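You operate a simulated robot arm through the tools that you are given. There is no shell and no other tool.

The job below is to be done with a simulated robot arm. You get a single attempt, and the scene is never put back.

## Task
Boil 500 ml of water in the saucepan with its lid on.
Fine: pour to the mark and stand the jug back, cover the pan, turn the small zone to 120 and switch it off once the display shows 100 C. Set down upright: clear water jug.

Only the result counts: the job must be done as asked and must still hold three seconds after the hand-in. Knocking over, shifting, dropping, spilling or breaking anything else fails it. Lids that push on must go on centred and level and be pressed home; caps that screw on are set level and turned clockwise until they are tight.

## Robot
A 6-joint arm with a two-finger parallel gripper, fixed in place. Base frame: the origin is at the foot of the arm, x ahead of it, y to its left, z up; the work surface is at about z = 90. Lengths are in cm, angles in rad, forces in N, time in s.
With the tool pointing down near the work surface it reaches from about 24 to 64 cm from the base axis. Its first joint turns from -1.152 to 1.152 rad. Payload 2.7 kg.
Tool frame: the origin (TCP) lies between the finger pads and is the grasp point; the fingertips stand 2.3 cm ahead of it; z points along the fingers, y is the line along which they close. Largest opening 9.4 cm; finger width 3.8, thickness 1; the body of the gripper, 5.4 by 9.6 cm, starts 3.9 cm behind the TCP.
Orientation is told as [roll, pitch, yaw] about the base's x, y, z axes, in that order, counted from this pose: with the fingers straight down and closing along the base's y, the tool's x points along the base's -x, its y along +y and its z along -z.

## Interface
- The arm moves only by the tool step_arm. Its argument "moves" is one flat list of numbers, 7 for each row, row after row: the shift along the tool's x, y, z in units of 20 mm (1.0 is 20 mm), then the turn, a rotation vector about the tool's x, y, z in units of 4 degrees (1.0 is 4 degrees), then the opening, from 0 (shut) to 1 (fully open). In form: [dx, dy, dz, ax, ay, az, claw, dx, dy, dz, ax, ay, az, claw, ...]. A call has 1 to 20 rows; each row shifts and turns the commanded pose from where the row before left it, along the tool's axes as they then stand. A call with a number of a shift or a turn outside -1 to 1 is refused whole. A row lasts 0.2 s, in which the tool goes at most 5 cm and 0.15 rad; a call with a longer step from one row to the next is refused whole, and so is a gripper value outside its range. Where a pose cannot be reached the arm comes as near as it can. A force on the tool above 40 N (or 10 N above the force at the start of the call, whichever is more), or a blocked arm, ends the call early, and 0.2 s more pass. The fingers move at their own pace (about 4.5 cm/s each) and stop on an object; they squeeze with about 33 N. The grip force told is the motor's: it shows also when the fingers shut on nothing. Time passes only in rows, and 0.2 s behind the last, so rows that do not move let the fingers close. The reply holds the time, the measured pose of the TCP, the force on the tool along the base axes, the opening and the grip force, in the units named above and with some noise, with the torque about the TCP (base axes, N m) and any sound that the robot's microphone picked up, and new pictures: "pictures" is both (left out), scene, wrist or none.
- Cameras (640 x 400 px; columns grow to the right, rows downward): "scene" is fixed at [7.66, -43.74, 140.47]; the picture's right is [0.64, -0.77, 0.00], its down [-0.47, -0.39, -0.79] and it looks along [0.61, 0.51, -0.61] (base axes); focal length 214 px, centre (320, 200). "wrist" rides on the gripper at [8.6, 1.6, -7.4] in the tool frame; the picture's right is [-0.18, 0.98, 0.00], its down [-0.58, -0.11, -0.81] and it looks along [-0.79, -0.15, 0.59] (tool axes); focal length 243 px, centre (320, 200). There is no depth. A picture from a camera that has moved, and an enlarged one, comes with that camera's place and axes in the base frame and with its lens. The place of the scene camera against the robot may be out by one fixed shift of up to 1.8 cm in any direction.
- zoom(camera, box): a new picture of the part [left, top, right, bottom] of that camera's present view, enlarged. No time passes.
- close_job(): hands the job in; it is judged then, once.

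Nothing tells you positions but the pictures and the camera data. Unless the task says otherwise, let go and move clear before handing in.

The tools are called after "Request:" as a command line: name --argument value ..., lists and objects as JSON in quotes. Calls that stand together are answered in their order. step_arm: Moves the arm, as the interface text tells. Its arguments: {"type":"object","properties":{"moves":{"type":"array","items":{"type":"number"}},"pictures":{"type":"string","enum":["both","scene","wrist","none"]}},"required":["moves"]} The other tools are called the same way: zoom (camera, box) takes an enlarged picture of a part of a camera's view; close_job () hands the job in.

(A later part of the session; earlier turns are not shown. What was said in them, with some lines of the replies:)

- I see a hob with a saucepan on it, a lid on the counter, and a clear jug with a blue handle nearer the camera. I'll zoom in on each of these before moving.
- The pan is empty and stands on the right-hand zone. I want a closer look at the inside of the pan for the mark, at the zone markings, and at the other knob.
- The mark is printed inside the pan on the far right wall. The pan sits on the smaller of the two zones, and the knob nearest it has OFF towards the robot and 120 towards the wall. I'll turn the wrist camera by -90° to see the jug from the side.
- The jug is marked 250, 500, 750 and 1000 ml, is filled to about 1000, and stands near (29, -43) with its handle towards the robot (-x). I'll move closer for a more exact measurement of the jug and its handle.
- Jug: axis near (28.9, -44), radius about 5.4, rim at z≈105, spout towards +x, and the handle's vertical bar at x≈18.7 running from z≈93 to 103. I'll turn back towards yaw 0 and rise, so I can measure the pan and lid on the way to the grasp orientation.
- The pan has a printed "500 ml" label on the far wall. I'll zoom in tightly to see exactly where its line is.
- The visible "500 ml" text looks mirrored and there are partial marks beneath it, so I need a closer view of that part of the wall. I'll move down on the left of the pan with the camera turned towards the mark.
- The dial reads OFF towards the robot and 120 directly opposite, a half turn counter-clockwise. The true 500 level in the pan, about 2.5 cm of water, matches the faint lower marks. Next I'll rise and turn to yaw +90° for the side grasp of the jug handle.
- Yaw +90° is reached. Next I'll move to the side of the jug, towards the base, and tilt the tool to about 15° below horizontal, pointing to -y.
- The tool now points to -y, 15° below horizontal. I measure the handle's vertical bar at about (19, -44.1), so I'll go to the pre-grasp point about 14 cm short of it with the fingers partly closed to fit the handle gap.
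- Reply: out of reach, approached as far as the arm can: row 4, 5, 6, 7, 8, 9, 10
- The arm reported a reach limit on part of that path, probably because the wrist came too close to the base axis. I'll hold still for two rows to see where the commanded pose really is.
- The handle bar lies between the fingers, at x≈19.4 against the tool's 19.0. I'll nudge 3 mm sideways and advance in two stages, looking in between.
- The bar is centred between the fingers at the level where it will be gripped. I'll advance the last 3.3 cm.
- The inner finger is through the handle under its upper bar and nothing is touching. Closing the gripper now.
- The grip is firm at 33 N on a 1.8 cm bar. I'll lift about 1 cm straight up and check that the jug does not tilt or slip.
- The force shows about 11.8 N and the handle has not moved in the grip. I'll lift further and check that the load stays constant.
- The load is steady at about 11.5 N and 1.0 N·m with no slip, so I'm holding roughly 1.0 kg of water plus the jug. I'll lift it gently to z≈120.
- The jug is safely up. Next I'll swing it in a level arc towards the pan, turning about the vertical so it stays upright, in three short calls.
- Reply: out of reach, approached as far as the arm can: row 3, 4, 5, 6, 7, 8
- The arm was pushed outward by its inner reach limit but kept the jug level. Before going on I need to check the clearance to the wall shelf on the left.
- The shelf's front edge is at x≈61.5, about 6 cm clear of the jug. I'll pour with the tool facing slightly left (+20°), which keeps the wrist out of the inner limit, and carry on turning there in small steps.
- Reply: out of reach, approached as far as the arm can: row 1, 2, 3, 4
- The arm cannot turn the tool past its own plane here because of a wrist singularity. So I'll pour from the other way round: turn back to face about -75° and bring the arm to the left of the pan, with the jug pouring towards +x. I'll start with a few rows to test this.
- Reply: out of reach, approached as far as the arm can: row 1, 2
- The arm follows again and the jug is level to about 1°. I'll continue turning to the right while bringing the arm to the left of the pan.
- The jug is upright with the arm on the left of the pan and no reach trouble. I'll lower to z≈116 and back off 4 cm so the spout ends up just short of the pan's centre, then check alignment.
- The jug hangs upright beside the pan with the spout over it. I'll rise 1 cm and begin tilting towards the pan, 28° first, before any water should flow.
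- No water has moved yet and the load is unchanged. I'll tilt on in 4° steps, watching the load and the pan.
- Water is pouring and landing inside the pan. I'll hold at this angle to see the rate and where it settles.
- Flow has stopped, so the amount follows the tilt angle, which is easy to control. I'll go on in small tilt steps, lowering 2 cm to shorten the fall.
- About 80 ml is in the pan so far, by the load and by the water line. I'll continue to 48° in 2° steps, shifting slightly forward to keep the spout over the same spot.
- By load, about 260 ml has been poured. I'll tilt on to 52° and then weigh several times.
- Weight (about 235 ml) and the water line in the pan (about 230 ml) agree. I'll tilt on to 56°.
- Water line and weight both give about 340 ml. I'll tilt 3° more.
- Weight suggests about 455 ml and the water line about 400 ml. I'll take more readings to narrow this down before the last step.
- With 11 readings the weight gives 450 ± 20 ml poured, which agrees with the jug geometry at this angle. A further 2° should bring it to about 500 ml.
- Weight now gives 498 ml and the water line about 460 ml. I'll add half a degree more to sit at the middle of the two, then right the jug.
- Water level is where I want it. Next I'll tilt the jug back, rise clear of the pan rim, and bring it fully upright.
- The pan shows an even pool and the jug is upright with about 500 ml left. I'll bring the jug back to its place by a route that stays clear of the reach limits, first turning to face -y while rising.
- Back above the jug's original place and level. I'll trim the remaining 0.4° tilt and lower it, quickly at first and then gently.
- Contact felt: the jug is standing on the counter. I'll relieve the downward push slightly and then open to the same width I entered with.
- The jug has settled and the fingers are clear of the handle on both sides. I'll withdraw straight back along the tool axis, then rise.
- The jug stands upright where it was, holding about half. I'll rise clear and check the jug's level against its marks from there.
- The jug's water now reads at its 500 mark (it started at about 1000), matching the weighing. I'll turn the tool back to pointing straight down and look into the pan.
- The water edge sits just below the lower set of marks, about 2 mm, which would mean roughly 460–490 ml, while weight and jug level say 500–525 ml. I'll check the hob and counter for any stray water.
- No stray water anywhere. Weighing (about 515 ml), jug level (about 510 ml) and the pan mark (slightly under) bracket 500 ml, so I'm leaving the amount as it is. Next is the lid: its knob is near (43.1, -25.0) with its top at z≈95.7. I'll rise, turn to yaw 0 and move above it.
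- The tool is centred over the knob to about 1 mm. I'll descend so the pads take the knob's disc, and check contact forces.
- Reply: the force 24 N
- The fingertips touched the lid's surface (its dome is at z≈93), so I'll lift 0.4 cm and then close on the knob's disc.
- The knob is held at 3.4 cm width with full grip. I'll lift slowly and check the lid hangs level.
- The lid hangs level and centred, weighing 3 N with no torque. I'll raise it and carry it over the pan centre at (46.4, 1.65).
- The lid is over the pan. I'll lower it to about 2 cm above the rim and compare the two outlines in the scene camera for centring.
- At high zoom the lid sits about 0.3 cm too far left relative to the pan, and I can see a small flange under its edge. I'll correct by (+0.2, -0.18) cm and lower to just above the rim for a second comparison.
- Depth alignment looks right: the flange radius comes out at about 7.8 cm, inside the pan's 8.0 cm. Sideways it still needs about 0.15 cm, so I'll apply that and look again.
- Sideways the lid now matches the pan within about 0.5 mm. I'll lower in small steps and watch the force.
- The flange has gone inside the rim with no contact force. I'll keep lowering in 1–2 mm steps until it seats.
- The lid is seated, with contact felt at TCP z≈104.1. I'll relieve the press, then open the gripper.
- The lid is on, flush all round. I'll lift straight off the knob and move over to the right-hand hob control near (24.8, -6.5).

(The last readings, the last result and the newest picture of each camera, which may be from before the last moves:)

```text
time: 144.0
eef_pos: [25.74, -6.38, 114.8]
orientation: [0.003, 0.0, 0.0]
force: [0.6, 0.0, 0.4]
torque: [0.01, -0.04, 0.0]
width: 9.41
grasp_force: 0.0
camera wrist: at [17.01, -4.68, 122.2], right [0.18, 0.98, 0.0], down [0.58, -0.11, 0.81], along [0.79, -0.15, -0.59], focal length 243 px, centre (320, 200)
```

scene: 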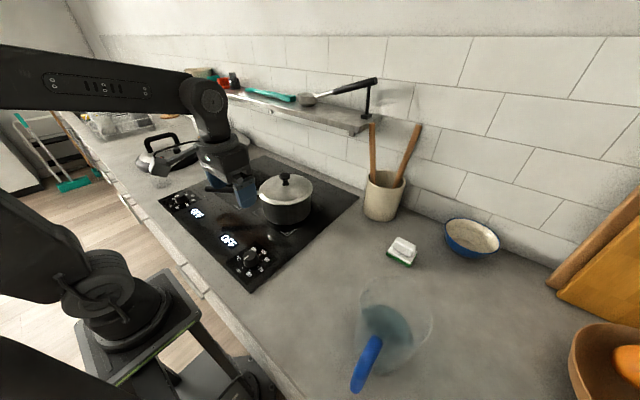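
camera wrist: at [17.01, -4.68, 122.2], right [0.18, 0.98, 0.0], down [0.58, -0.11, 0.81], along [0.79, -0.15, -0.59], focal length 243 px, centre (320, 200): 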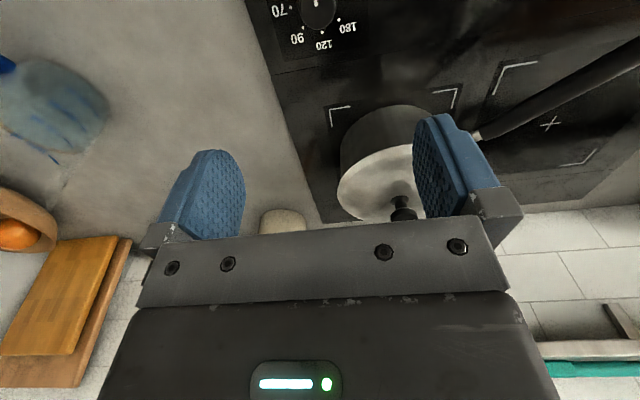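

Request:
zoom --camera "wrist" --box '[260, 0, 380, 60]'

Request:
zoom --camera "wrist" --box '[320, 90, 440, 230]'

```text
5.33 times, centred on (320, 30) of wrist
camera zoom: at [17.01, -4.68, 122.2], right [0.18, 0.98, 0.0], down [0.58, -0.11, 0.81], along [0.79, -0.15, -0.59], focal length 1294 px, centre (320, 1107)
```

zoom: 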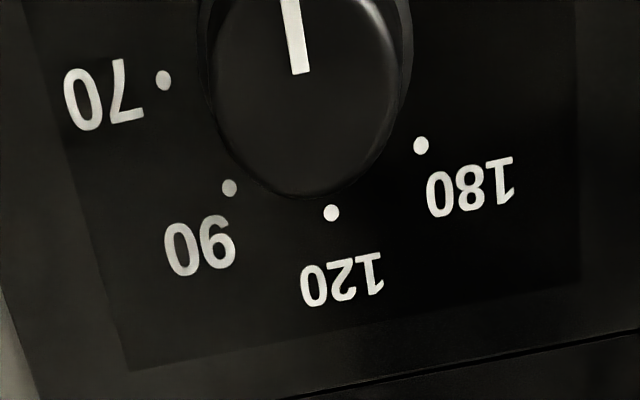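

```text
2.86 times, centred on (380, 160) of wrist
camera zoom: at [17.01, -4.68, 122.2], right [0.18, 0.98, 0.0], down [0.58, -0.11, 0.81], along [0.79, -0.15, -0.59], focal length 693 px, centre (149, 314)
```

zoom: 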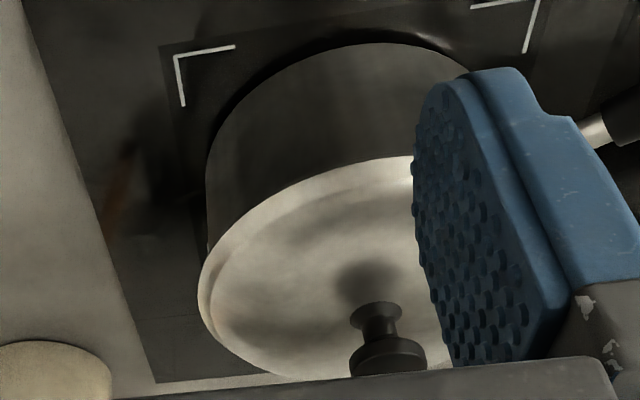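

I place the dial centre at (25.0, -6.45) with the knob top at z≈92.8 and about 3.5 cm across. I'll centre on it, turn to yaw -90° so I can make the whole half turn in one go, and descend part way.

Request:
step_arm --moves '[0.37, -0.035, 0, 0, 0, 0, 1, 0, 0, 0.3, 0, 0, 1, 1, 0, 0, 0.3, 0, 0, 1, 1, 0, 0, 0.3, 0, 0, 1, 1, 0, 0, 0.3, 0, 0, 1, 1, 0, 0, 0.3, 0, 0, 1, 1, 0, 0, 0.3, 0, 0, 1, 1, 0, 0, 0.3, 0, 0, 1, 1, 0, 0, 0.3, 0, 0, 1, 1, 0, 0, 0.3, 0, 0, 1, 1, 0, 0, 0.3, 0, 0, 1, 1, 0, 0, 0.3, 0, 0, 1, 1, 0, 0, 0.3, 0, 0, 1, 1, 0, 0, 0.3, 0, 0, 1, 1, 0, 0, 0.3, 0, 0, 1, 1, 0, 0, 0.3, 0, 0, 1, 1, 0, 0, 0.3, 0, 0, 1, 1, 0, 0, 0.3, 0, 0, 1, 1, 0, 0, 0.3, 0, 0, 1, 1, 0, 0, 0.3, 0, 0, 1, 1]' --pictures "none"

Request:
step_arm --moves '[0, 0, 0, 0, 0, 1, 1, 0, 0, 0, 0, 0, 1, 1, 0, 0, 0, 0, 0, 1, 1, 0, 0, 0, 0, 0, 0.5, 1]'

```text
time: 148.2
eef_pos: [25.02, -6.38, 103.24]
orientation: [-0.001, 0.001, -1.328]
force: [0.4, 0.3, -0.1]
torque: [-0.01, -0.02, 0.02]
width: 9.42
grasp_force: 0.0
```

```text
time: 149.2
eef_pos: [24.98, -6.38, 103.36]
orientation: [0.0, 0.001, -1.572]
force: [-0.3, 0.0, 0.0]
torque: [-0.01, -0.01, -0.03]
width: 9.4
grasp_force: 0.1
camera wrist: at [26.57, 2.3, 110.81], right [0.98, -0.19, 0.0], down [-0.11, -0.58, 0.81], along [-0.15, -0.79, -0.59], focal length 243 px, centre (320, 200)
```

scene: 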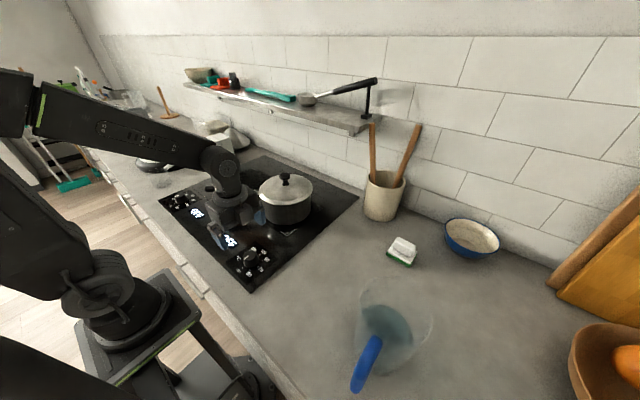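
wrist: 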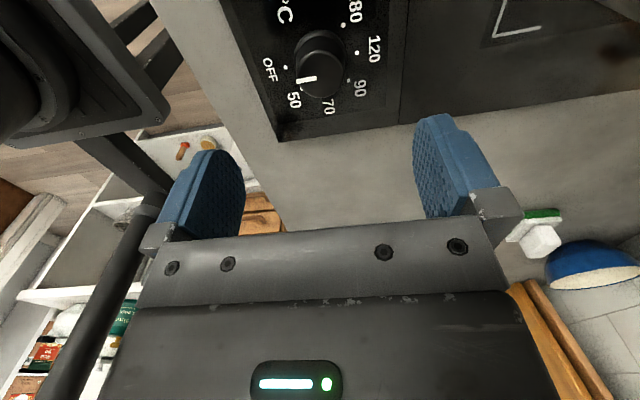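

Request:
zoom --camera "wrist" --box '[250, 10, 390, 130]'

```text
3.33 times, centred on (320, 70) of wrist
camera zoom: at [26.57, 2.3, 110.81], right [0.98, -0.19, 0.0], down [-0.11, -0.58, 0.81], along [-0.15, -0.79, -0.59], focal length 809 px, centre (320, 633)
```

zoom: 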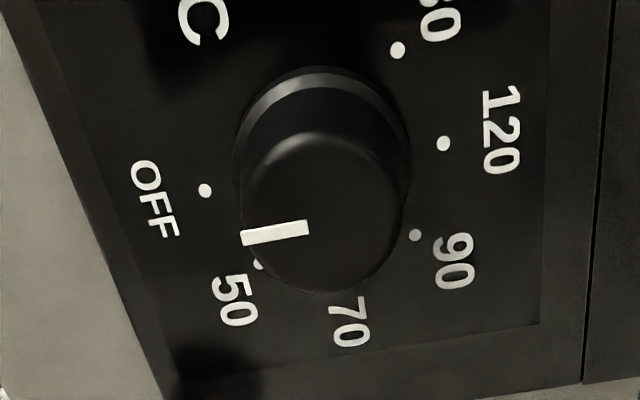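

The pointer is at OFF and the knob is centred within about 1 mm. I'll nudge slightly and descend around it to z≈93.6, just clear of the hob glass.

Request:
step_arm --moves '[-0.05, 0.04, 0.9, 0, 0, 0, 0.7, 0, 0, 1, 0, 0, 0, 0.65, 0, 0, 1, 0, 0, 0, 0.65, 0, 0, 1, 0, 0, 0, 0.65, 0, 0, 0.6, 0, 0, 0, 0.65, 0, 0, 0.35, 0, 0, 0, 0.65, 0, 0, 0, 0, 0, 0, 0.65]'

Request:
zoom --camera "wrist" --box '[180, 60, 460, 240]'

```text
time: 150.8
eef_pos: [25.17, -6.45, 93.5]
orientation: [0.0, 0.002, -1.57]
force: [-0.6, 0.9, -0.1]
torque: [0.03, 0.01, -0.01]
width: 6.12
grasp_force: 0.1
camera wrist: at [26.64, 2.28, 101.09], right [0.98, -0.18, 0.0], down [-0.11, -0.58, 0.81], along [-0.15, -0.79, -0.59], focal length 243 px, centre (320, 200)
```

scene: 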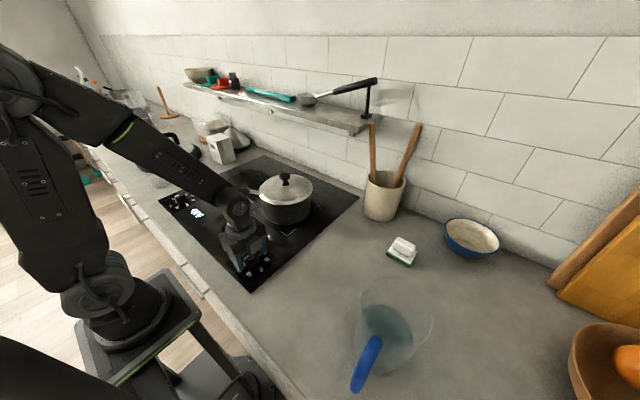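
wrist: 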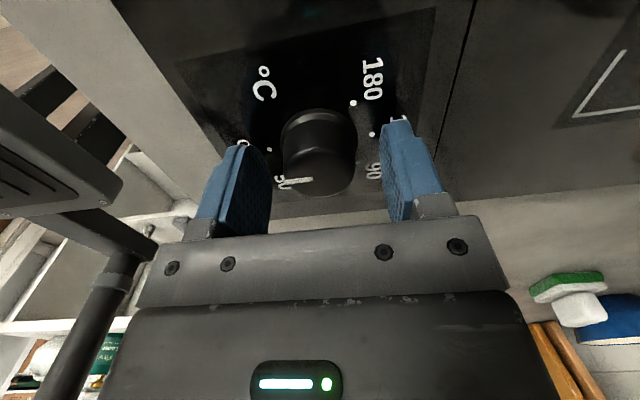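

```text
2.22 times, centred on (320, 150) of wrist
camera zoom: at [26.64, 2.28, 101.09], right [0.98, -0.18, 0.0], down [-0.11, -0.58, 0.81], along [-0.15, -0.79, -0.59], focal length 539 px, centre (320, 311)
```

zoom: 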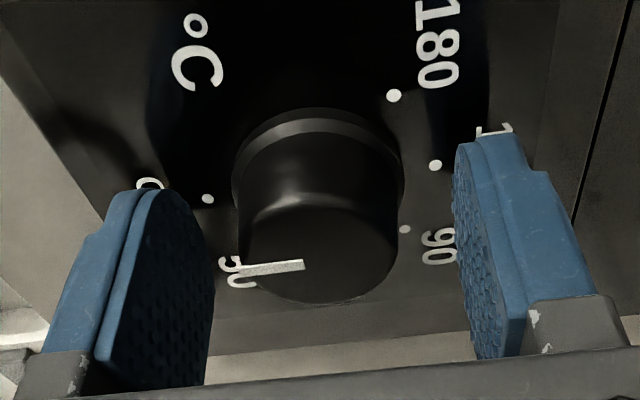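

No contact, and the knob is centred between the pads. Closing on it.

Request:
step_arm --moves '[0, 0, 0, 0, 0, 0, 0.5, 0, 0, 0, 0, 0, 0, 0.4, 0, 0, 0, 0, 0, 0, 0.2, 0, 0, 0, 0, 0, 0, 0, 0, 0, 0, 0, 0, 0, 0]' --pictures "wrist"

```text
time: 152.0
eef_pos: [25.06, -6.48, 93.64]
orientation: [-0.003, 0.002, -1.572]
force: [-6.6, -0.4, 1.0]
torque: [-0.14, 0.03, 0.0]
width: 3.72
grasp_force: 44.8
camera wrist: at [26.59, 2.28, 101.09], right [0.98, -0.18, 0.0], down [-0.11, -0.58, 0.81], along [-0.15, -0.79, -0.59], focal length 243 px, centre (320, 200)
```

wrist: 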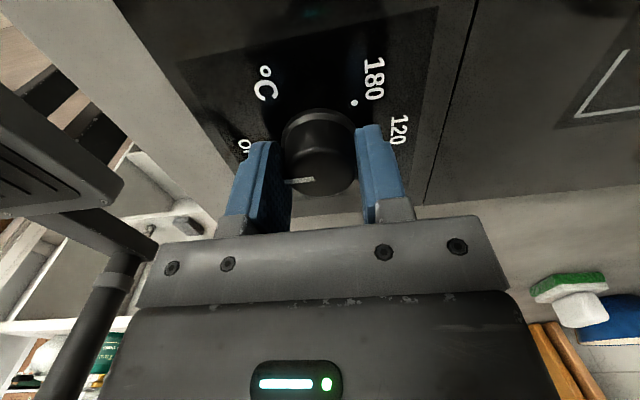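

Request:
step_arm --moves '[0, -0.04, 0, 0, 0, 0, 0, 0, 0, 0, 0, 0, -1, 0, 0, 0, 0, 0, 0, -1, 0, 0, 0, 0, 0, 0, -1, 0, 0, 0, 0, 0, 0, -1, 0, 0, 0, 0, 0, 0, -1, 0]'

Request:
zoom --camera "wrist" --box '[180, 60, 460, 240]'

```text
time: 153.4
eef_pos: [25.04, -6.33, 93.57]
orientation: [-0.001, 0.003, -1.218]
force: [1.5, 12.2, -4.3]
torque: [0.6, 0.37, -0.04]
width: 3.69
grasp_force: 45.0
camera wrist: at [23.48, 2.3, 101.09], right [0.99, 0.16, 0.0], down [0.1, -0.58, 0.81], along [0.13, -0.79, -0.59], focal length 243 px, centre (320, 200)
```

scene: 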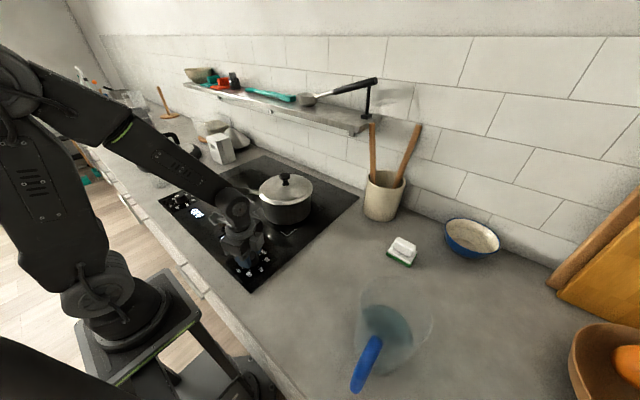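
wrist: 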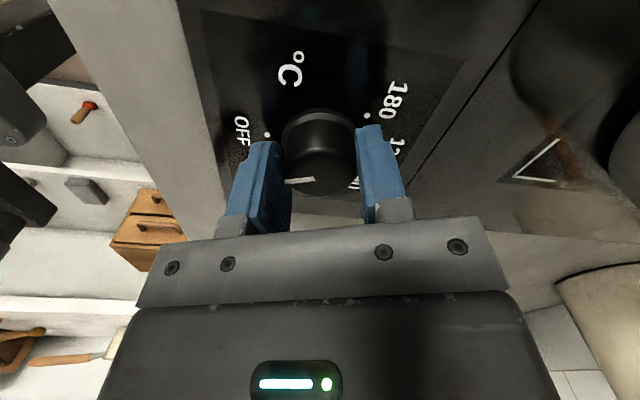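

```text
2.22 times, centred on (320, 150) of wrist
camera zoom: at [23.48, 2.3, 101.09], right [0.99, 0.16, 0.0], down [0.1, -0.58, 0.81], along [0.13, -0.79, -0.59], focal length 539 px, centre (320, 311)
```

zoom: 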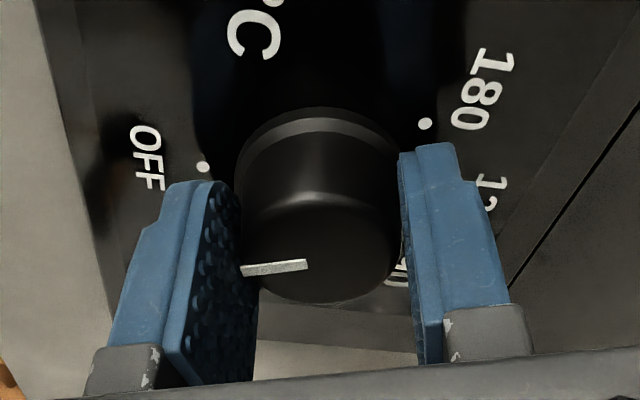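

The knob turns with the gripper. There's some side load (12 N in +y) from a slight offset, so I'll follow it a little and continue in stages.

Request:
step_arm --moves '[0.047, 0.017, 0, 0, 0, 0, 0, 0, 0, 0, 0, 0, -1, 0, 0, 0, 0, 0, 0, -1, 0, 0, 0, 0, 0, 0, -1, 0, 0, 0, 0, 0, 0, -1, 0, 0, 0, 0, 0, 0, -1, 0]' --pictures "none"

```text
time: 154.8
eef_pos: [25.02, -6.4, 93.5]
orientation: [-0.001, -0.001, -0.869]
force: [-5.3, -13.4, 4.6]
torque: [-0.92, -0.09, 0.03]
width: 3.69
grasp_force: 44.7
```

Request:
step_arm --moves '[-0.0142, -0.025, 0, 0, 0, 0, 0, 0, 0, 0, 0, 0, -1, 0, 0, 0, 0, 0, 0, -1, 0, 0, 0, 0, 0, 0, -1, 0, 0, 0, 0, 0, 0, -1, 0, 0, 0, 0, 0, 0, -1, 0]' --pictures "none"

```text
time: 156.2
eef_pos: [24.98, -6.46, 93.69]
orientation: [-0.001, 0.001, -0.522]
force: [-8.1, -10.0, 18.3]
torque: [0.21, 0.47, -0.02]
width: 3.71
grasp_force: 44.8
```

Request:
step_arm --moves '[0.003, -0.025, -0.03, 0, 0, 0, 0, 0, 0, 0, 0, 0, -1, 0, 0, 0, 0, 0, 0, -1, 0, 0, 0, 0, 0, 0, -1, 0, 0, 0, 0, 0, 0, -1, 0, 0, 0, 0, 0, 0, -1, 0]'

Request:
zoom --camera "wrist" --box '[180, 60, 460, 240]'

```text
time: 157.6
eef_pos: [24.87, -6.48, 93.7]
orientation: [0.002, 0.0, -0.171]
force: [3.0, -9.4, -23.8]
torque: [-0.24, -0.63, 0.0]
width: 3.68
grasp_force: 45.3
camera wrist: at [16.65, -3.34, 101.09], right [0.35, 0.94, 0.0], down [0.55, -0.21, 0.81], along [0.75, -0.28, -0.59], focal length 243 px, centre (320, 200)
```

scene: 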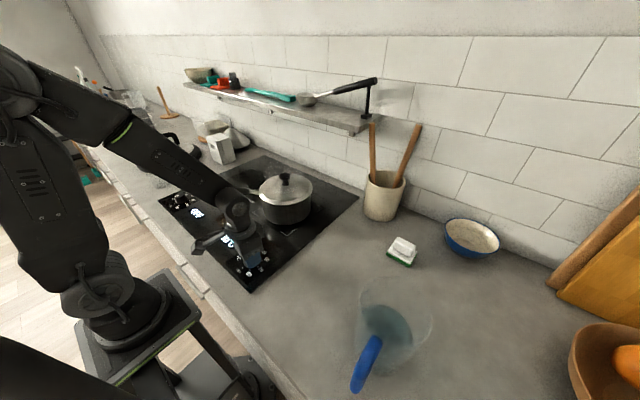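
wrist: 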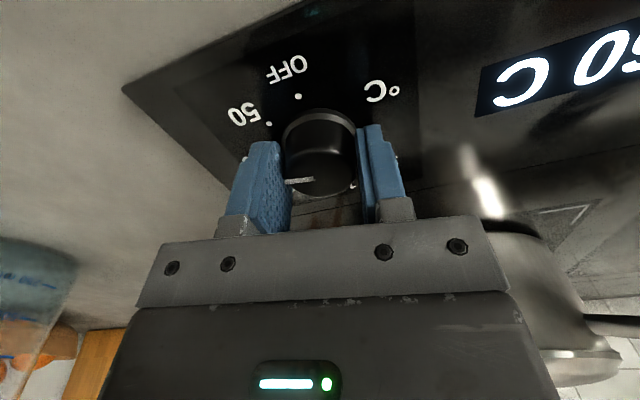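

```text
2.22 times, centred on (320, 150) of wrist
camera zoom: at [16.65, -3.34, 101.09], right [0.35, 0.94, 0.0], down [0.55, -0.21, 0.81], along [0.75, -0.28, -0.59], focal length 539 px, centre (320, 311)
```

zoom: 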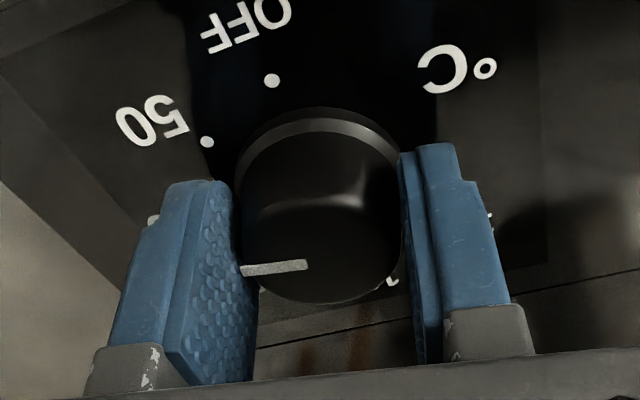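

The display has come on. I'll relieve the vertical load and continue turning.

Request:
step_arm --moves '[-0.008, -0.016, 0.017, 0, 0, 0, 0, 0, 0, 0, 0, 0, -1, 0, 0, 0, 0, 0, 0, -1, 0, 0, 0, 0, 0, 0, -1, 0, 0, 0, 0, 0, 0, -1, 0, 0, 0, 0, 0, 0, -1, 0]' --pictures "none"

```text
time: 159.0
eef_pos: [24.89, -6.56, 93.62]
orientation: [0.001, 0.002, 0.176]
force: [4.8, -0.8, -22.0]
torque: [-0.34, 0.95, 0.0]
width: 3.68
grasp_force: 45.1
```

Request:
step_arm --moves '[0, 0, 0.02, 0, 0, 0, 0, 0, 0, 0, 0, 0, -1, 0, 0, 0, 0, 0, 0, -1, 0, 0, 0, 0, 0, 0, -1, 0, 0, 0, 0, 0, 0, -1, 0, 0, 0, 0, 0, 0, -1, 0]' --pictures "none"

```text
time: 160.4
eef_pos: [25.0, -6.58, 93.62]
orientation: [0.001, -0.002, 0.525]
force: [-11.0, -2.2, 22.9]
torque: [-0.36, 0.86, -0.01]
width: 3.7
grasp_force: 45.5
```

Request:
step_arm --moves '[0.017, 0.01, -0.01, 0, 0, 0, 0, 0, 0, 0, 0, 0, -1, 0, 0, 0, 0, 0, 0, -1, 0, 0, 0, 0, 0, 0, -1, 0, 0, 0, 0, 0, 0, -1, 0, 0, 0, 0, 0, 0, -1, 0]'

Request:
zoom --camera "wrist" --box '[180, 0, 600, 240]'

```text
time: 161.8
eef_pos: [25.03, -6.51, 93.49]
orientation: [0.0, -0.003, 0.873]
force: [3.5, -20.0, -7.1]
torque: [-0.49, -0.03, -0.03]
width: 3.7
grasp_force: 45.2
camera wrist: at [18.11, -12.08, 101.07], right [-0.64, 0.77, 0.0], down [0.46, 0.38, 0.81], along [0.62, 0.51, -0.59], focal length 243 px, centre (320, 200)
```

scene: 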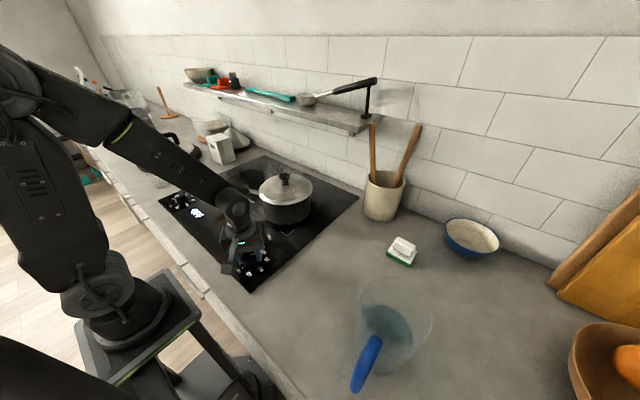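
wrist: 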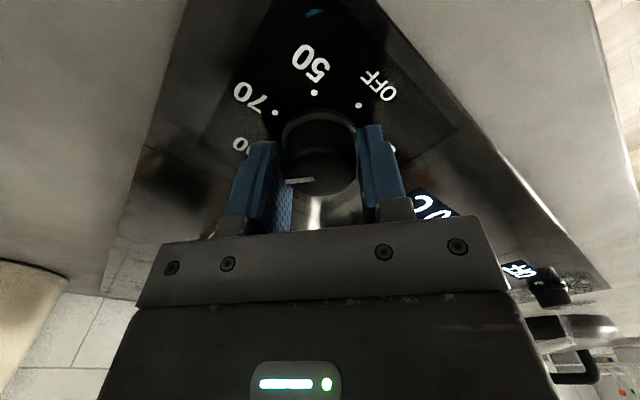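

```text
1.52 times, centred on (390, 120) of wrist
camera zoom: at [18.11, -12.08, 101.07], right [-0.64, 0.77, 0.0], down [0.46, 0.38, 0.81], along [0.62, 0.51, -0.59], focal length 370 px, centre (213, 322)
```

zoom: 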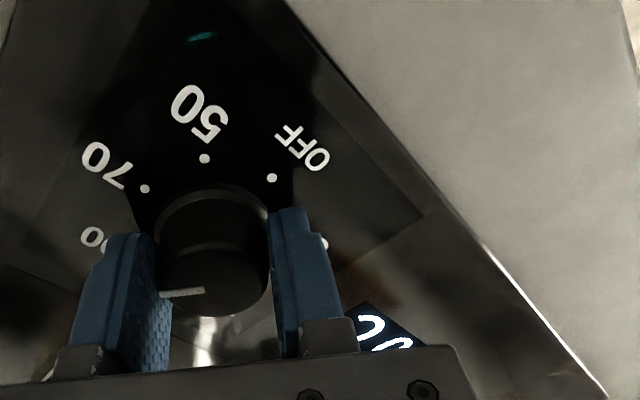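

Request:
step_arm --moves '[0.02, -0.023, 0.003, 0, 0, 0, 0, 0, 0, 0, 0, 0, -1, 0, 0, 0, 0, 0, 0, -1, 0, 0, 0, 0, 0, 0, -1, 0, 0, 0, 0, 0, 0, -1, 0, 0, 0, 0, 0, 0, -1, 0]' --pictures "none"

```text
time: 163.2
eef_pos: [24.96, -6.49, 93.81]
orientation: [-0.001, -0.003, 1.224]
force: [9.1, -5.7, 4.0]
torque: [0.67, 0.22, -0.02]
width: 3.7
grasp_force: 45.3
```

Request:
step_arm --moves '[0, 0, 0, 0, 0, -1, 0, 0, 0, 0, 0, 0, -1, 0, 0, 0, 0, 0, 0, -1, 0, 0, 0, 0, 0, 0, -1, 0, 0, 0, 0, 0, 0, -1, 0, 0, 0, 0, 0, 0, 0, 0]'

Request:
zoom --camera "wrist" --box '[180, 0, 600, 240]'

Request:
zoom --camera "scene" --box '[180, 200, 300, 300]'

```text
time: 164.6
eef_pos: [25.02, -6.53, 93.71]
orientation: [-0.002, 0.0, 1.572]
force: [17.5, 3.5, -5.8]
torque: [1.08, -0.14, 0.0]
width: 3.68
grasp_force: 45.3
camera wrist: at [23.34, -15.16, 101.07], right [-0.98, 0.18, 0.0], down [0.11, 0.58, 0.81], along [0.15, 0.79, -0.59], focal length 243 px, centre (320, 200)
```

scene: 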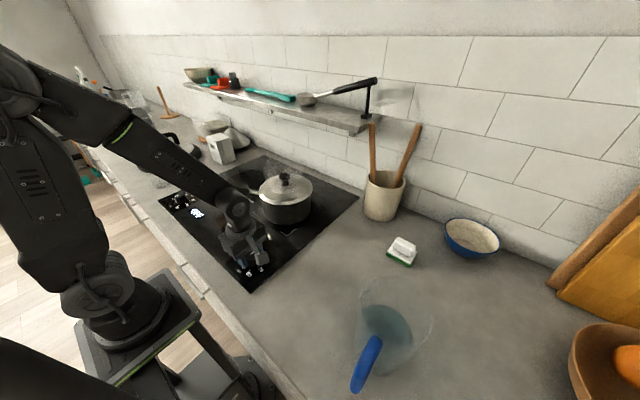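
wrist: 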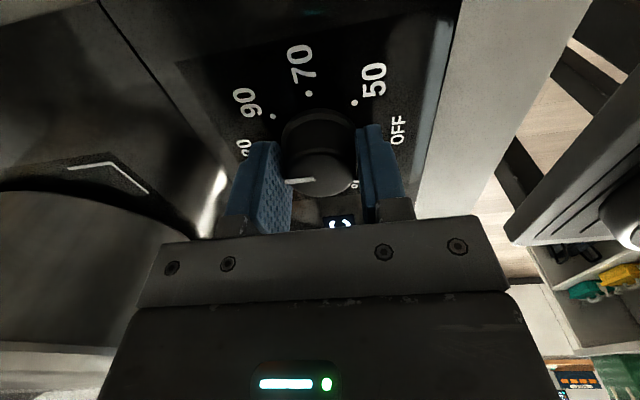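

```text
1.52 times, centred on (390, 120) of wrist
camera zoom: at [23.34, -15.16, 101.07], right [-0.98, 0.18, 0.0], down [0.11, 0.58, 0.81], along [0.15, 0.79, -0.59], focal length 370 px, centre (213, 322)
```

zoom: 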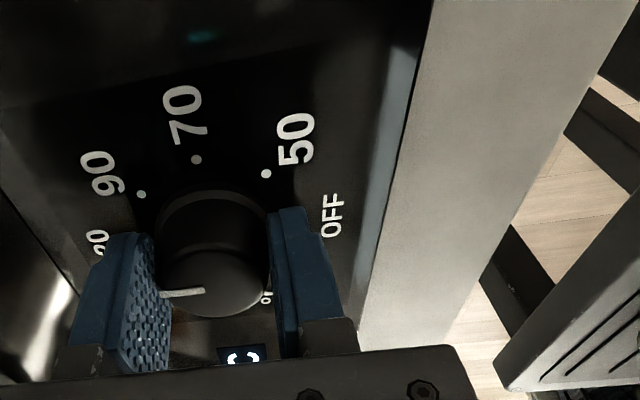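

```text
4.00 times, centred on (240, 250) of scene
camera zoom: at [7.71, -43.74, 140.47], right [0.64, -0.77, 0.0], down [-0.47, -0.39, -0.79], along [0.61, 0.51, -0.61], focal length 858 px, centre (640, 0)
```

zoom: 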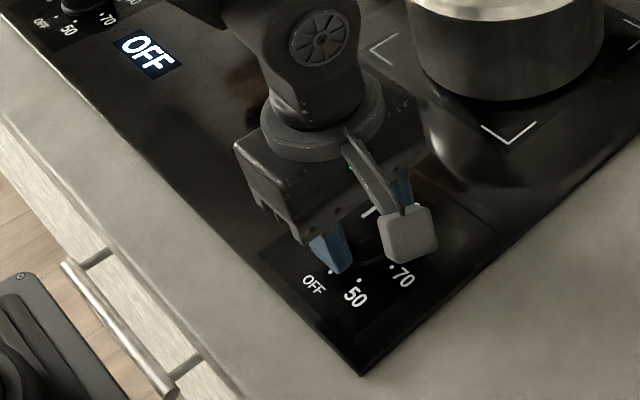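

The pointer is at 120. I'll release the knob, rise about 6 cm, and look at the dial and the display.

Request:
step_arm --moves '[0, 0, 0, 0, 0, 0, 0.45, 0, 0, 0, 0, 0, 0, 0.6, 0, 0, 0, 0, 0, 0, 0.65, 0, 0, -0.4, 0, 0, 0, 0.65, 0, 0, -0.8, 0, 0, 0, 0.65, 0, 0, -1, 0, 0, 0, 1, 0, 0, -1, 0, 0, 0, 1]'

Request:
zoom --camera "wrist" --box '[220, 0, 480, 220]'

Request:
zoom --camera "scene" --box '[180, 200, 300, 300]'

```text
time: 166.2
eef_pos: [24.91, -6.54, 99.97]
orientation: [0.002, -0.002, 1.572]
force: [0.5, 0.4, -0.4]
torque: [0.04, 0.01, -0.01]
width: 9.41
grasp_force: 0.0
camera wrist: at [23.24, -15.21, 107.51], right [-0.98, 0.18, 0.0], down [0.11, 0.58, 0.81], along [0.15, 0.79, -0.59], focal length 243 px, centre (320, 200)
```

scene: 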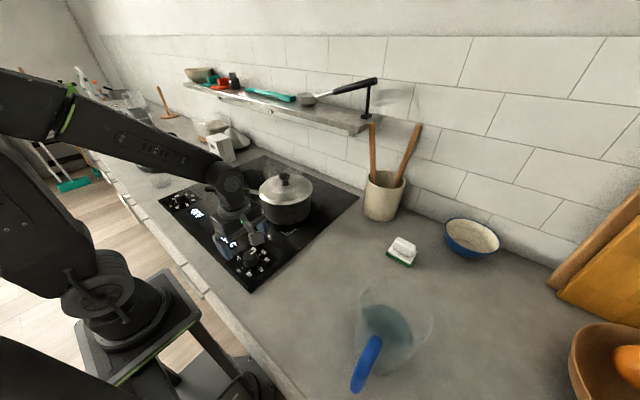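
wrist: 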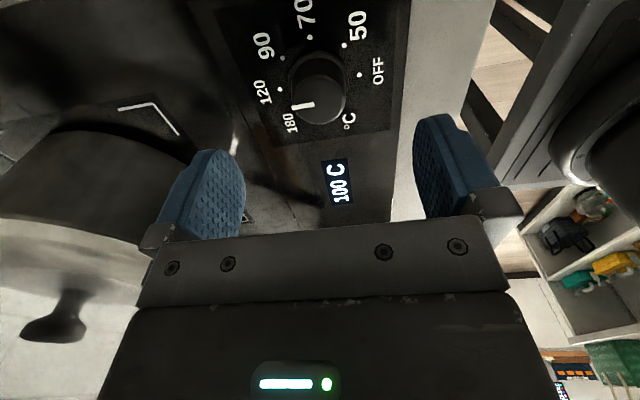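

```text
1.82 times, centred on (350, 110) of wrist
camera zoom: at [23.24, -15.21, 107.51], right [-0.98, 0.18, 0.0], down [0.11, 0.58, 0.81], along [0.15, 0.79, -0.59], focal length 441 px, centre (266, 364)
```

zoom: 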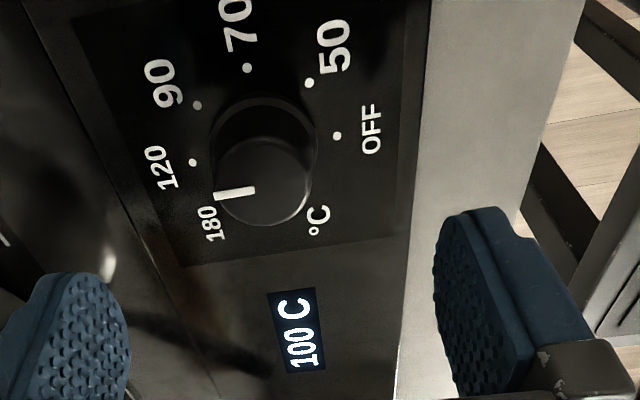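

```text
4.00 times, centred on (240, 250) of scene
camera zoom: at [7.66, -43.74, 140.47], right [0.64, -0.77, 0.0], down [-0.47, -0.39, -0.79], along [0.61, 0.51, -0.61], focal length 858 px, centre (640, 0)
```

zoom: 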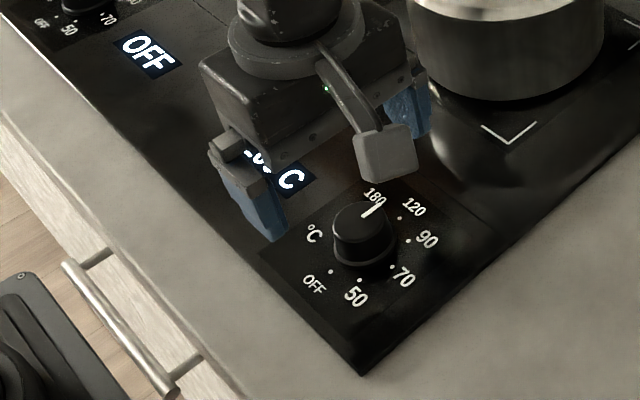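

The display already reads 100 C. I'll go straight back down, grip the knob and turn it off (half a turn clockwise).

Request:
step_arm --moves '[0, -0.05, 1, 0, 0, 0, 0.65, 0, 0, 1, 0, 0, 0, 0.65, 0, 0, 0.9, 0, 0, 0, 0.65, 0, 0, 0.3, 0, 0, 0, 0.65, 0, 0, 0, 0, 0, 0, 0.4, 0, 0, 0, 0, 0, 0, 0.2, 0, 0, 0, 0, 0, 0, 0, 0, 0, 0, 0, 0, 0, 0, 0, 0, 0, 0, 0, 0, 0]' --pictures "none"

```text
time: 168.2
eef_pos: [25.03, -6.59, 93.6]
orientation: [0.001, -0.002, 1.57]
force: [4.3, 0.6, -10.5]
torque: [-0.24, -0.39, 0.01]
width: 3.68
grasp_force: 44.8
```

Request:
step_arm --moves '[0, 0, 0.005, 0, 0, 1, 0, 0, 0, 0, 0, 0, 1, 0, 0, 0, 0, 0, 0, 1, 0, 0, 0, 0, 0, 0, 1, 0, 0, 0, 0, 0, 0, 1, 0, 0, 0, 0, 0, 0, 1, 0]' --pictures "none"

```text
time: 169.6
eef_pos: [24.91, -6.61, 93.67]
orientation: [0.001, -0.003, 1.149]
force: [-6.2, 2.6, 6.8]
torque: [0.29, -0.65, 0.0]
width: 3.71
grasp_force: 45.4
```

Request:
step_arm --moves '[0, 0, 0, 0, 0, 1, 0, 0, 0, 0, 0, 0, 1, 0, 0, 0, 0, 0, 0, 1, 0, 0, 0, 0, 0, 0, 1, 0, 0, 0, 0, 0, 0, 1, 0, 0, 0, 0, 0, 0, 1, 0]' --pictures "none"

```text
time: 171.0
eef_pos: [24.96, -6.48, 93.75]
orientation: [0.002, -0.002, 0.731]
force: [-10.9, 6.9, 13.7]
torque: [0.36, -0.54, 0.04]
width: 3.73
grasp_force: 45.5
```

Request:
step_arm --moves '[0.0045, 0.0175, -0.006, 0, 0, 1, 0, 0, 0, 0, 0, 0, 1, 0, 0, 0, 0, 0, 0, 1, 0, 0, 0, 0, 0, 0, 1, 0, 0, 0, 0, 0, 0, 1, 0, 0, 0, 0, 0, 0, 1, 0]' --pictures "none"

```text
time: 172.4
eef_pos: [24.85, -6.55, 93.72]
orientation: [0.003, -0.001, 0.311]
force: [-7.5, 10.1, 1.5]
torque: [-0.36, -0.34, 0.04]
width: 3.7
grasp_force: 45.3
```

Request:
step_arm --moves '[0.004, 0.02, 0, 0, 0, 1, 0, 0, 0, 0, 0, 0, 1, 0, 0, 0, 0, 0, 0, 1, 0, 0, 0, 0, 0, 0, 1, 0, 0, 0, 0, 0, 0, 1, 0, 0, 0, 0, 0, 0, 1, 0]' --pictures "none"

Request:
step_arm --moves '[0, 0, 0, 0, 0, 1, 0, 0, 0, 0, 0, 0, 1, 0, 0, 0, 0, 0, 0, 1, 0, 0, 0, 0, 0, 0, 1, 0, 0, 0, 0, 0, 0, 1, 0]' --pictures "none"

```text
time: 173.8
eef_pos: [24.96, -6.45, 93.6]
orientation: [0.002, 0.002, -0.106]
force: [-4.2, 8.4, -15.0]
torque: [-0.2, -0.9, 0.02]
width: 3.69
grasp_force: 44.4
```

```text
time: 175.0
eef_pos: [25.04, -6.47, 93.57]
orientation: [-0.001, 0.001, -0.456]
force: [-2.6, 16.5, -12.2]
torque: [-0.1, 0.05, 0.04]
width: 3.7
grasp_force: 44.8
```

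Request:
step_arm --moves '[0.0155, 0.02, 0.006, 0, 0, 1, 0, 0, 0, 0, 0, 0, 1, 0, 0, 0, 0, 0, 0, 1, 0, 0, 0, 0, 0, 0, 1, 0, 0, 0, 0, 0, 0, 1, 0, 0, 0, 0, 0, 0, 1, 0]' --pictures "none"

Request:
step_arm --moves '[0, 0, 0, 0, 0, 1, 0, 0, 0, 0, 0, 0, 1, 0, 0, 0, 0, 0, 0, 1, 0, 0, 0, 0, 0, 0, 1, 0, 0, 0, 0, 0, 0, 1, 0]' --pictures "none"

```text
time: 176.4
eef_pos: [25.0, -6.45, 93.67]
orientation: [0.001, -0.002, -0.873]
force: [-1.2, 10.5, 2.3]
torque: [0.17, 0.84, -0.01]
width: 3.7
grasp_force: 44.9
```

```text
time: 177.6
eef_pos: [25.11, -6.48, 93.67]
orientation: [0.002, -0.002, -1.224]
force: [2.5, 10.8, -13.4]
torque: [-0.71, -0.45, -0.02]
width: 3.73
grasp_force: 44.7
```

Request:
step_arm --moves '[0.01, 0.005, 0.004, 0, 0, 1, 0, 0, 0, 0, 0, 0, 1, 0, 0, 0, 0, 0, 0, 1, 0, 0, 0, 0, 0, 0, 1, 0, 0, 0, 0, 0, 0, 1, 0, 0, 0, 0, 0, 0, 0, 0]'

Request:
zoom --camera "wrist" --box '[180, 60, 460, 240]'

Request:
zoom --camera "scene" --box '[180, 200, 300, 300]'

```text
time: 179.0
eef_pos: [24.85, -6.42, 93.56]
orientation: [-0.001, 0.001, -1.57]
force: [6.1, 1.7, -3.7]
torque: [-0.78, 0.56, 0.02]
width: 3.71
grasp_force: 45.1
camera wrist: at [26.58, 2.28, 101.07], right [0.98, -0.18, 0.0], down [-0.11, -0.58, 0.81], along [-0.15, -0.79, -0.59], focal length 243 px, centre (320, 200)
```

scene: 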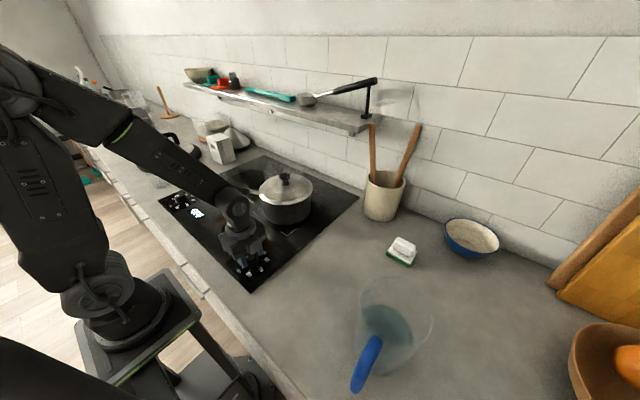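
wrist: 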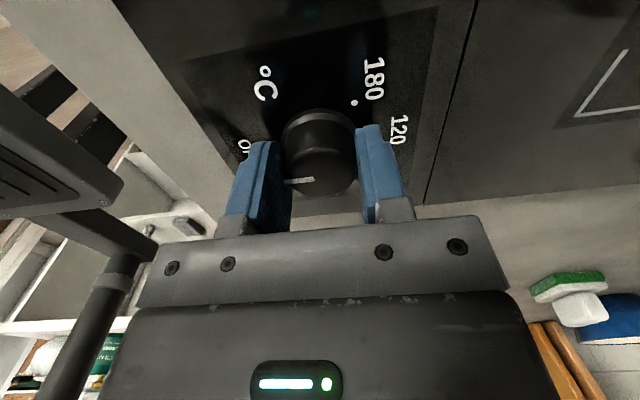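

```text
2.22 times, centred on (320, 150) of wrist
camera zoom: at [26.58, 2.28, 101.07], right [0.98, -0.18, 0.0], down [-0.11, -0.58, 0.81], along [-0.15, -0.79, -0.59], focal length 539 px, centre (320, 311)
```

zoom: 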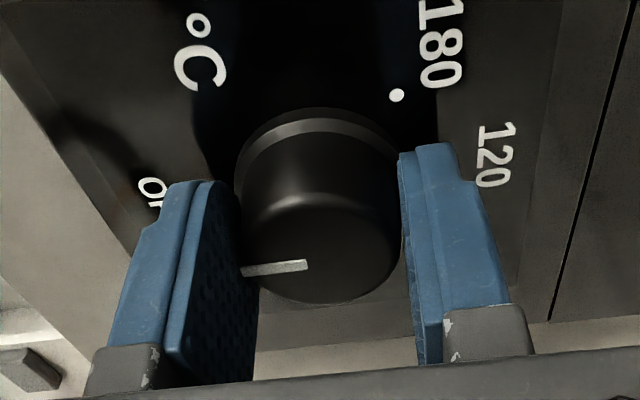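

```text
4.00 times, centred on (240, 250) of scene
camera zoom: at [7.68, -43.74, 140.47], right [0.64, -0.77, 0.0], down [-0.47, -0.39, -0.79], along [0.61, 0.51, -0.61], focal length 858 px, centre (640, 0)
```

zoom: 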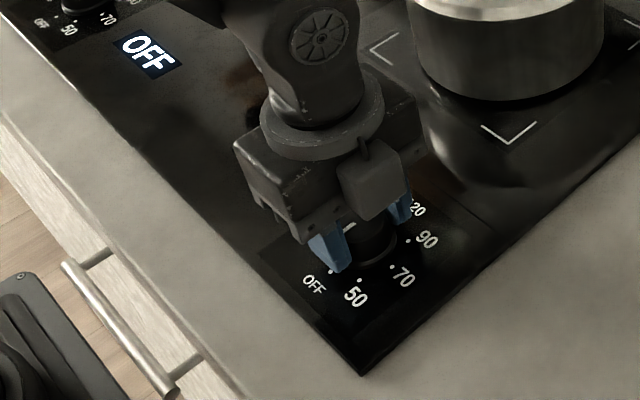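

The knob is back at OFF, same as at the start. I'll release it, rise straight up and check the display.

Request:
step_arm --moves '[0, 0, 0, 0, 0, 0, 0.45, 0, 0, 0, 0, 0, 0, 0.6, 0, 0, 0, 0, 0, 0, 0.65, 0, 0, -0.4, 0, 0, 0, 0.65, 0, 0, -0.8, 0, 0, 0, 0.65, 0, 0, -1, 0, 0, 0, 1, 0, 0, -1, 0, 0, 0, 1, 0, 0, -1, 0, 0, 0, 1, 0, 0, -1, 0, 0, 0, 1, 0, 0, -1, 0, 0, 0, 1, 0, 0, -1, 0, 0, 0, 1, 0, 0, -1, 0, 0, 0, 1]'

Request:
zoom --camera "scene" --box '[150, 170, 330, 300]'

Request:
zoom --camera "wrist" --box '[240, 0, 400, 130]'

```text
time: 181.6
eef_pos: [24.95, -6.46, 110.1]
orientation: [-0.001, 0.002, -1.572]
force: [-0.2, -0.2, -0.6]
torque: [-0.01, 0.0, -0.03]
width: 9.4
grasp_force: 0.1
camera wrist: at [26.61, 2.22, 117.52], right [0.98, -0.18, 0.0], down [-0.11, -0.58, 0.81], along [-0.15, -0.79, -0.59], focal length 243 px, centre (320, 200)
```

scene: 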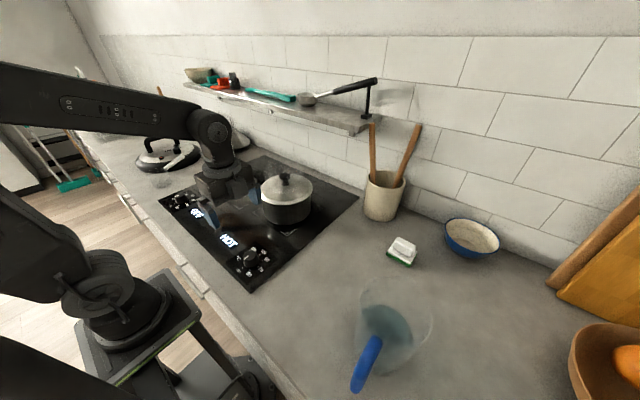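
wrist: 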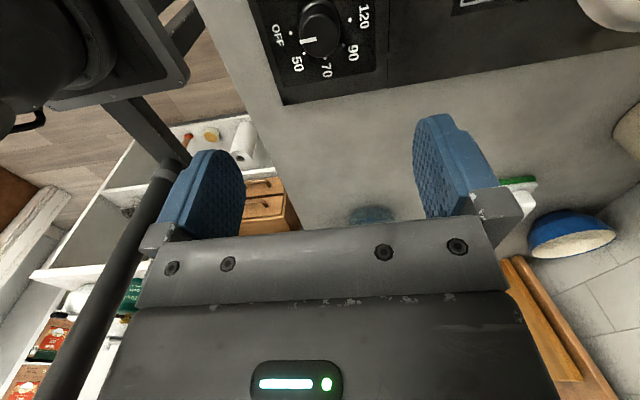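

```text
3.08 times, centred on (240, 235) of scene
camera zoom: at [7.66, -43.74, 140.47], right [0.64, -0.77, 0.0], down [-0.47, -0.39, -0.79], along [0.61, 0.51, -0.61], focal length 660 px, centre (566, 92)
```

zoom: 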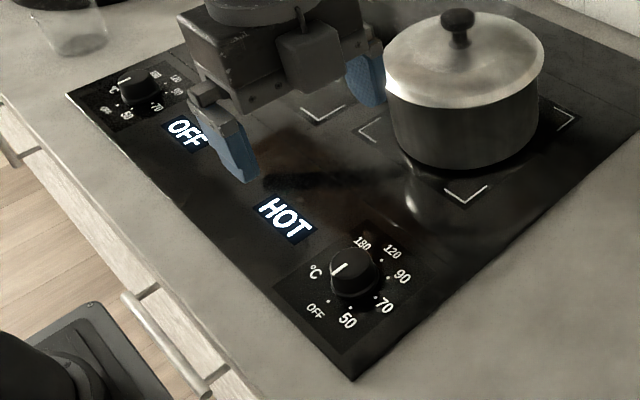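

```text
3.08 times, centred on (320, 65) of wrist
camera zoom: at [26.61, 2.22, 117.52], right [0.98, -0.18, 0.0], down [-0.11, -0.58, 0.81], along [-0.15, -0.79, -0.59], focal length 746 px, centre (320, 615)
```

zoom: 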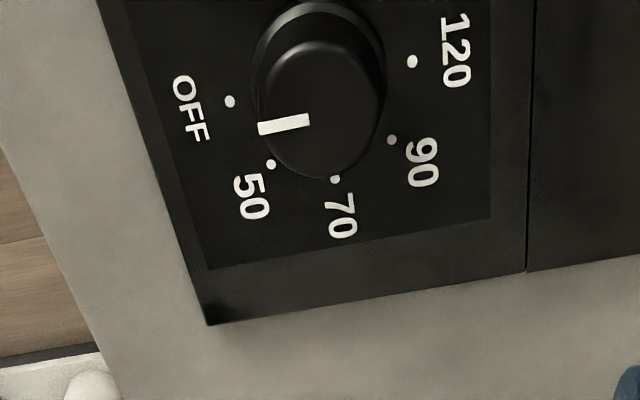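

The display now reads HOT (residual heat) with the knob at OFF, so the zone is switched off. I'll move the arm clear and take a last look at everything.

Request:
step_arm --moves '[-0.5, 0.2, -1, 0, 0, -1, 1, -0.5, 0.2, -1, 0, 0, -1, 1, -0.5, 0.2, -1, 0, 0, -1, 1, -0.5, 0.2, -1, 0, 0, -1, 1, -0.5, 0.2, -1, 0, 0, -1, 1, -0.5, 0, -1, 0, 0, -1, 1, -0.5, 0, -1, 0, 0, -1, 1, -0.5, 0, -1, 0, 0, -1, 1, 0, 0, -1, 0, 0, -1, 1, 0, 0, -1, 0, 0, -1, 1]'

Request:
zoom --camera "scene" --box '[150, 150, 330, 290]'

Request:
zoom --camera "scene" --box '[240, 160, 340, 240]'

Request:
zoom --camera "scene" --box '[300, 260, 480, 400]'

```text
time: 183.8
eef_pos: [28.87, -13.84, 130.16]
orientation: [0.0, 0.002, -0.872]
force: [-0.4, 0.5, 0.1]
torque: [0.0, -0.01, -0.02]
width: 9.42
grasp_force: 0.0
camera wrist: at [24.49, -6.14, 137.55], right [0.87, 0.49, 0.0], down [0.29, -0.52, 0.81], along [0.4, -0.7, -0.59], focal length 243 px, centre (320, 200)
```

scene: 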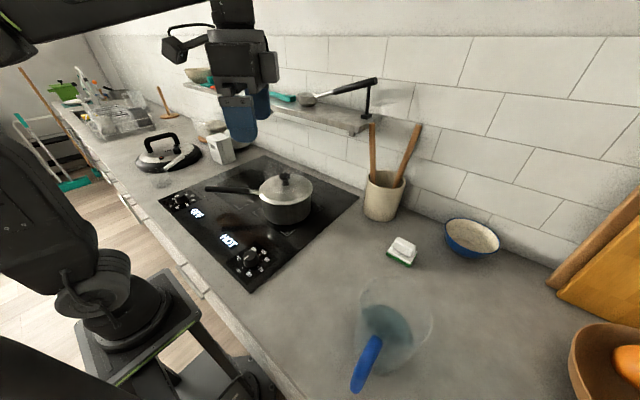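
wrist: 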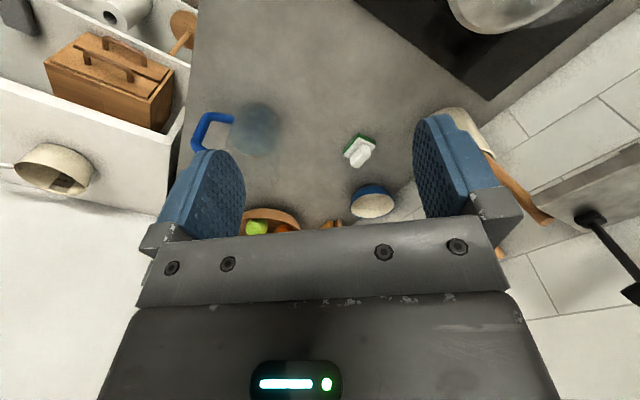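

```text
2.86 times, centred on (240, 220) of scene
camera zoom: at [7.66, -43.74, 140.47], right [0.64, -0.77, 0.0], down [-0.47, -0.39, -0.79], along [0.61, 0.51, -0.61], focal length 613 px, centre (549, 143)
```

zoom: 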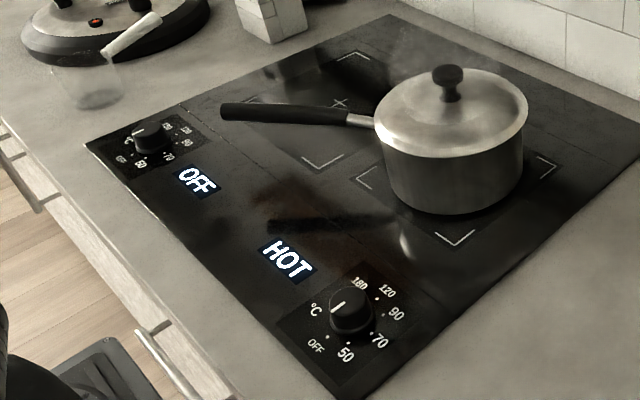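

```text
5.00 times, centred on (290, 200) of scene
camera zoom: at [7.66, -43.74, 140.47], right [0.64, -0.77, 0.0], down [-0.47, -0.39, -0.79], along [0.61, 0.51, -0.61], focal length 1072 px, centre (470, 200)
```

zoom: 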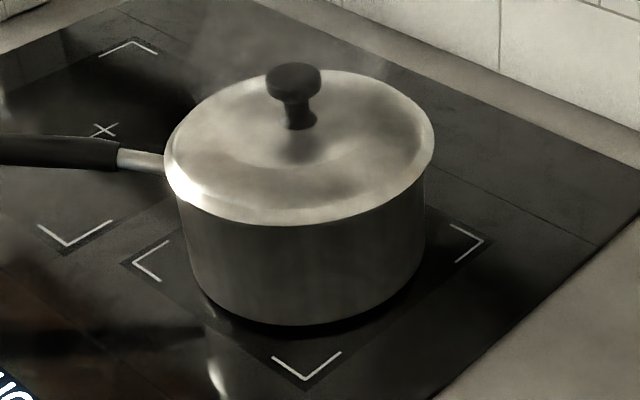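

```text
2.86 times, centred on (390, 330) of scene
camera zoom: at [7.66, -43.74, 140.47], right [0.64, -0.77, 0.0], down [-0.47, -0.39, -0.79], along [0.61, 0.51, -0.61], focal length 613 px, centre (120, -171)
```

zoom: 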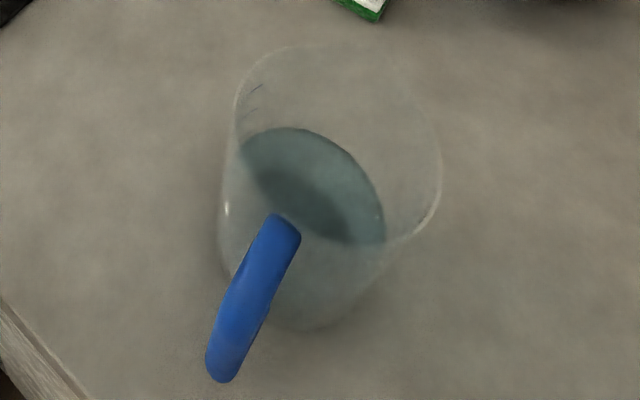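

Everything is in place: the lid is level on the pan with wisps of steam, the knob is at OFF and the display reads HOT. The jug stands upright in its original spot and the arm is clear. I'm handing the job in.

Request:
close_job

```text
The job is handed in.
```

I've handed the job in: the water boiled with the lid on, the small zone is off again, and the jug is back in its place. I don't have the judge's result.

- **Water:** I poured about 500 ml, but this is the least certain part. Weighing the jug gave about 515–525 ml and its own marks about 500–530 ml. The water in the pan sat about 2 mm below the faint lower mark, which would be about 460 ml. A clearer "500 ml" label higher on the pan wall is printed mirrored and would have needed about twice the water, so I ignored it.
- **Jug:** it stands upright where it was, with about half its water left. I saw no spilled water.
- **Lid:** it sits flush and level on the pan, seated with light pressure. It may be off centre by about 2 mm.
- **Heat:** I turned the small zone to 120 and the display read 100 C. I then turned it back, which took about 13 s. The knob is at OFF and the display now reads HOT (residual heat).

The arm is clear and the gripper is empty.
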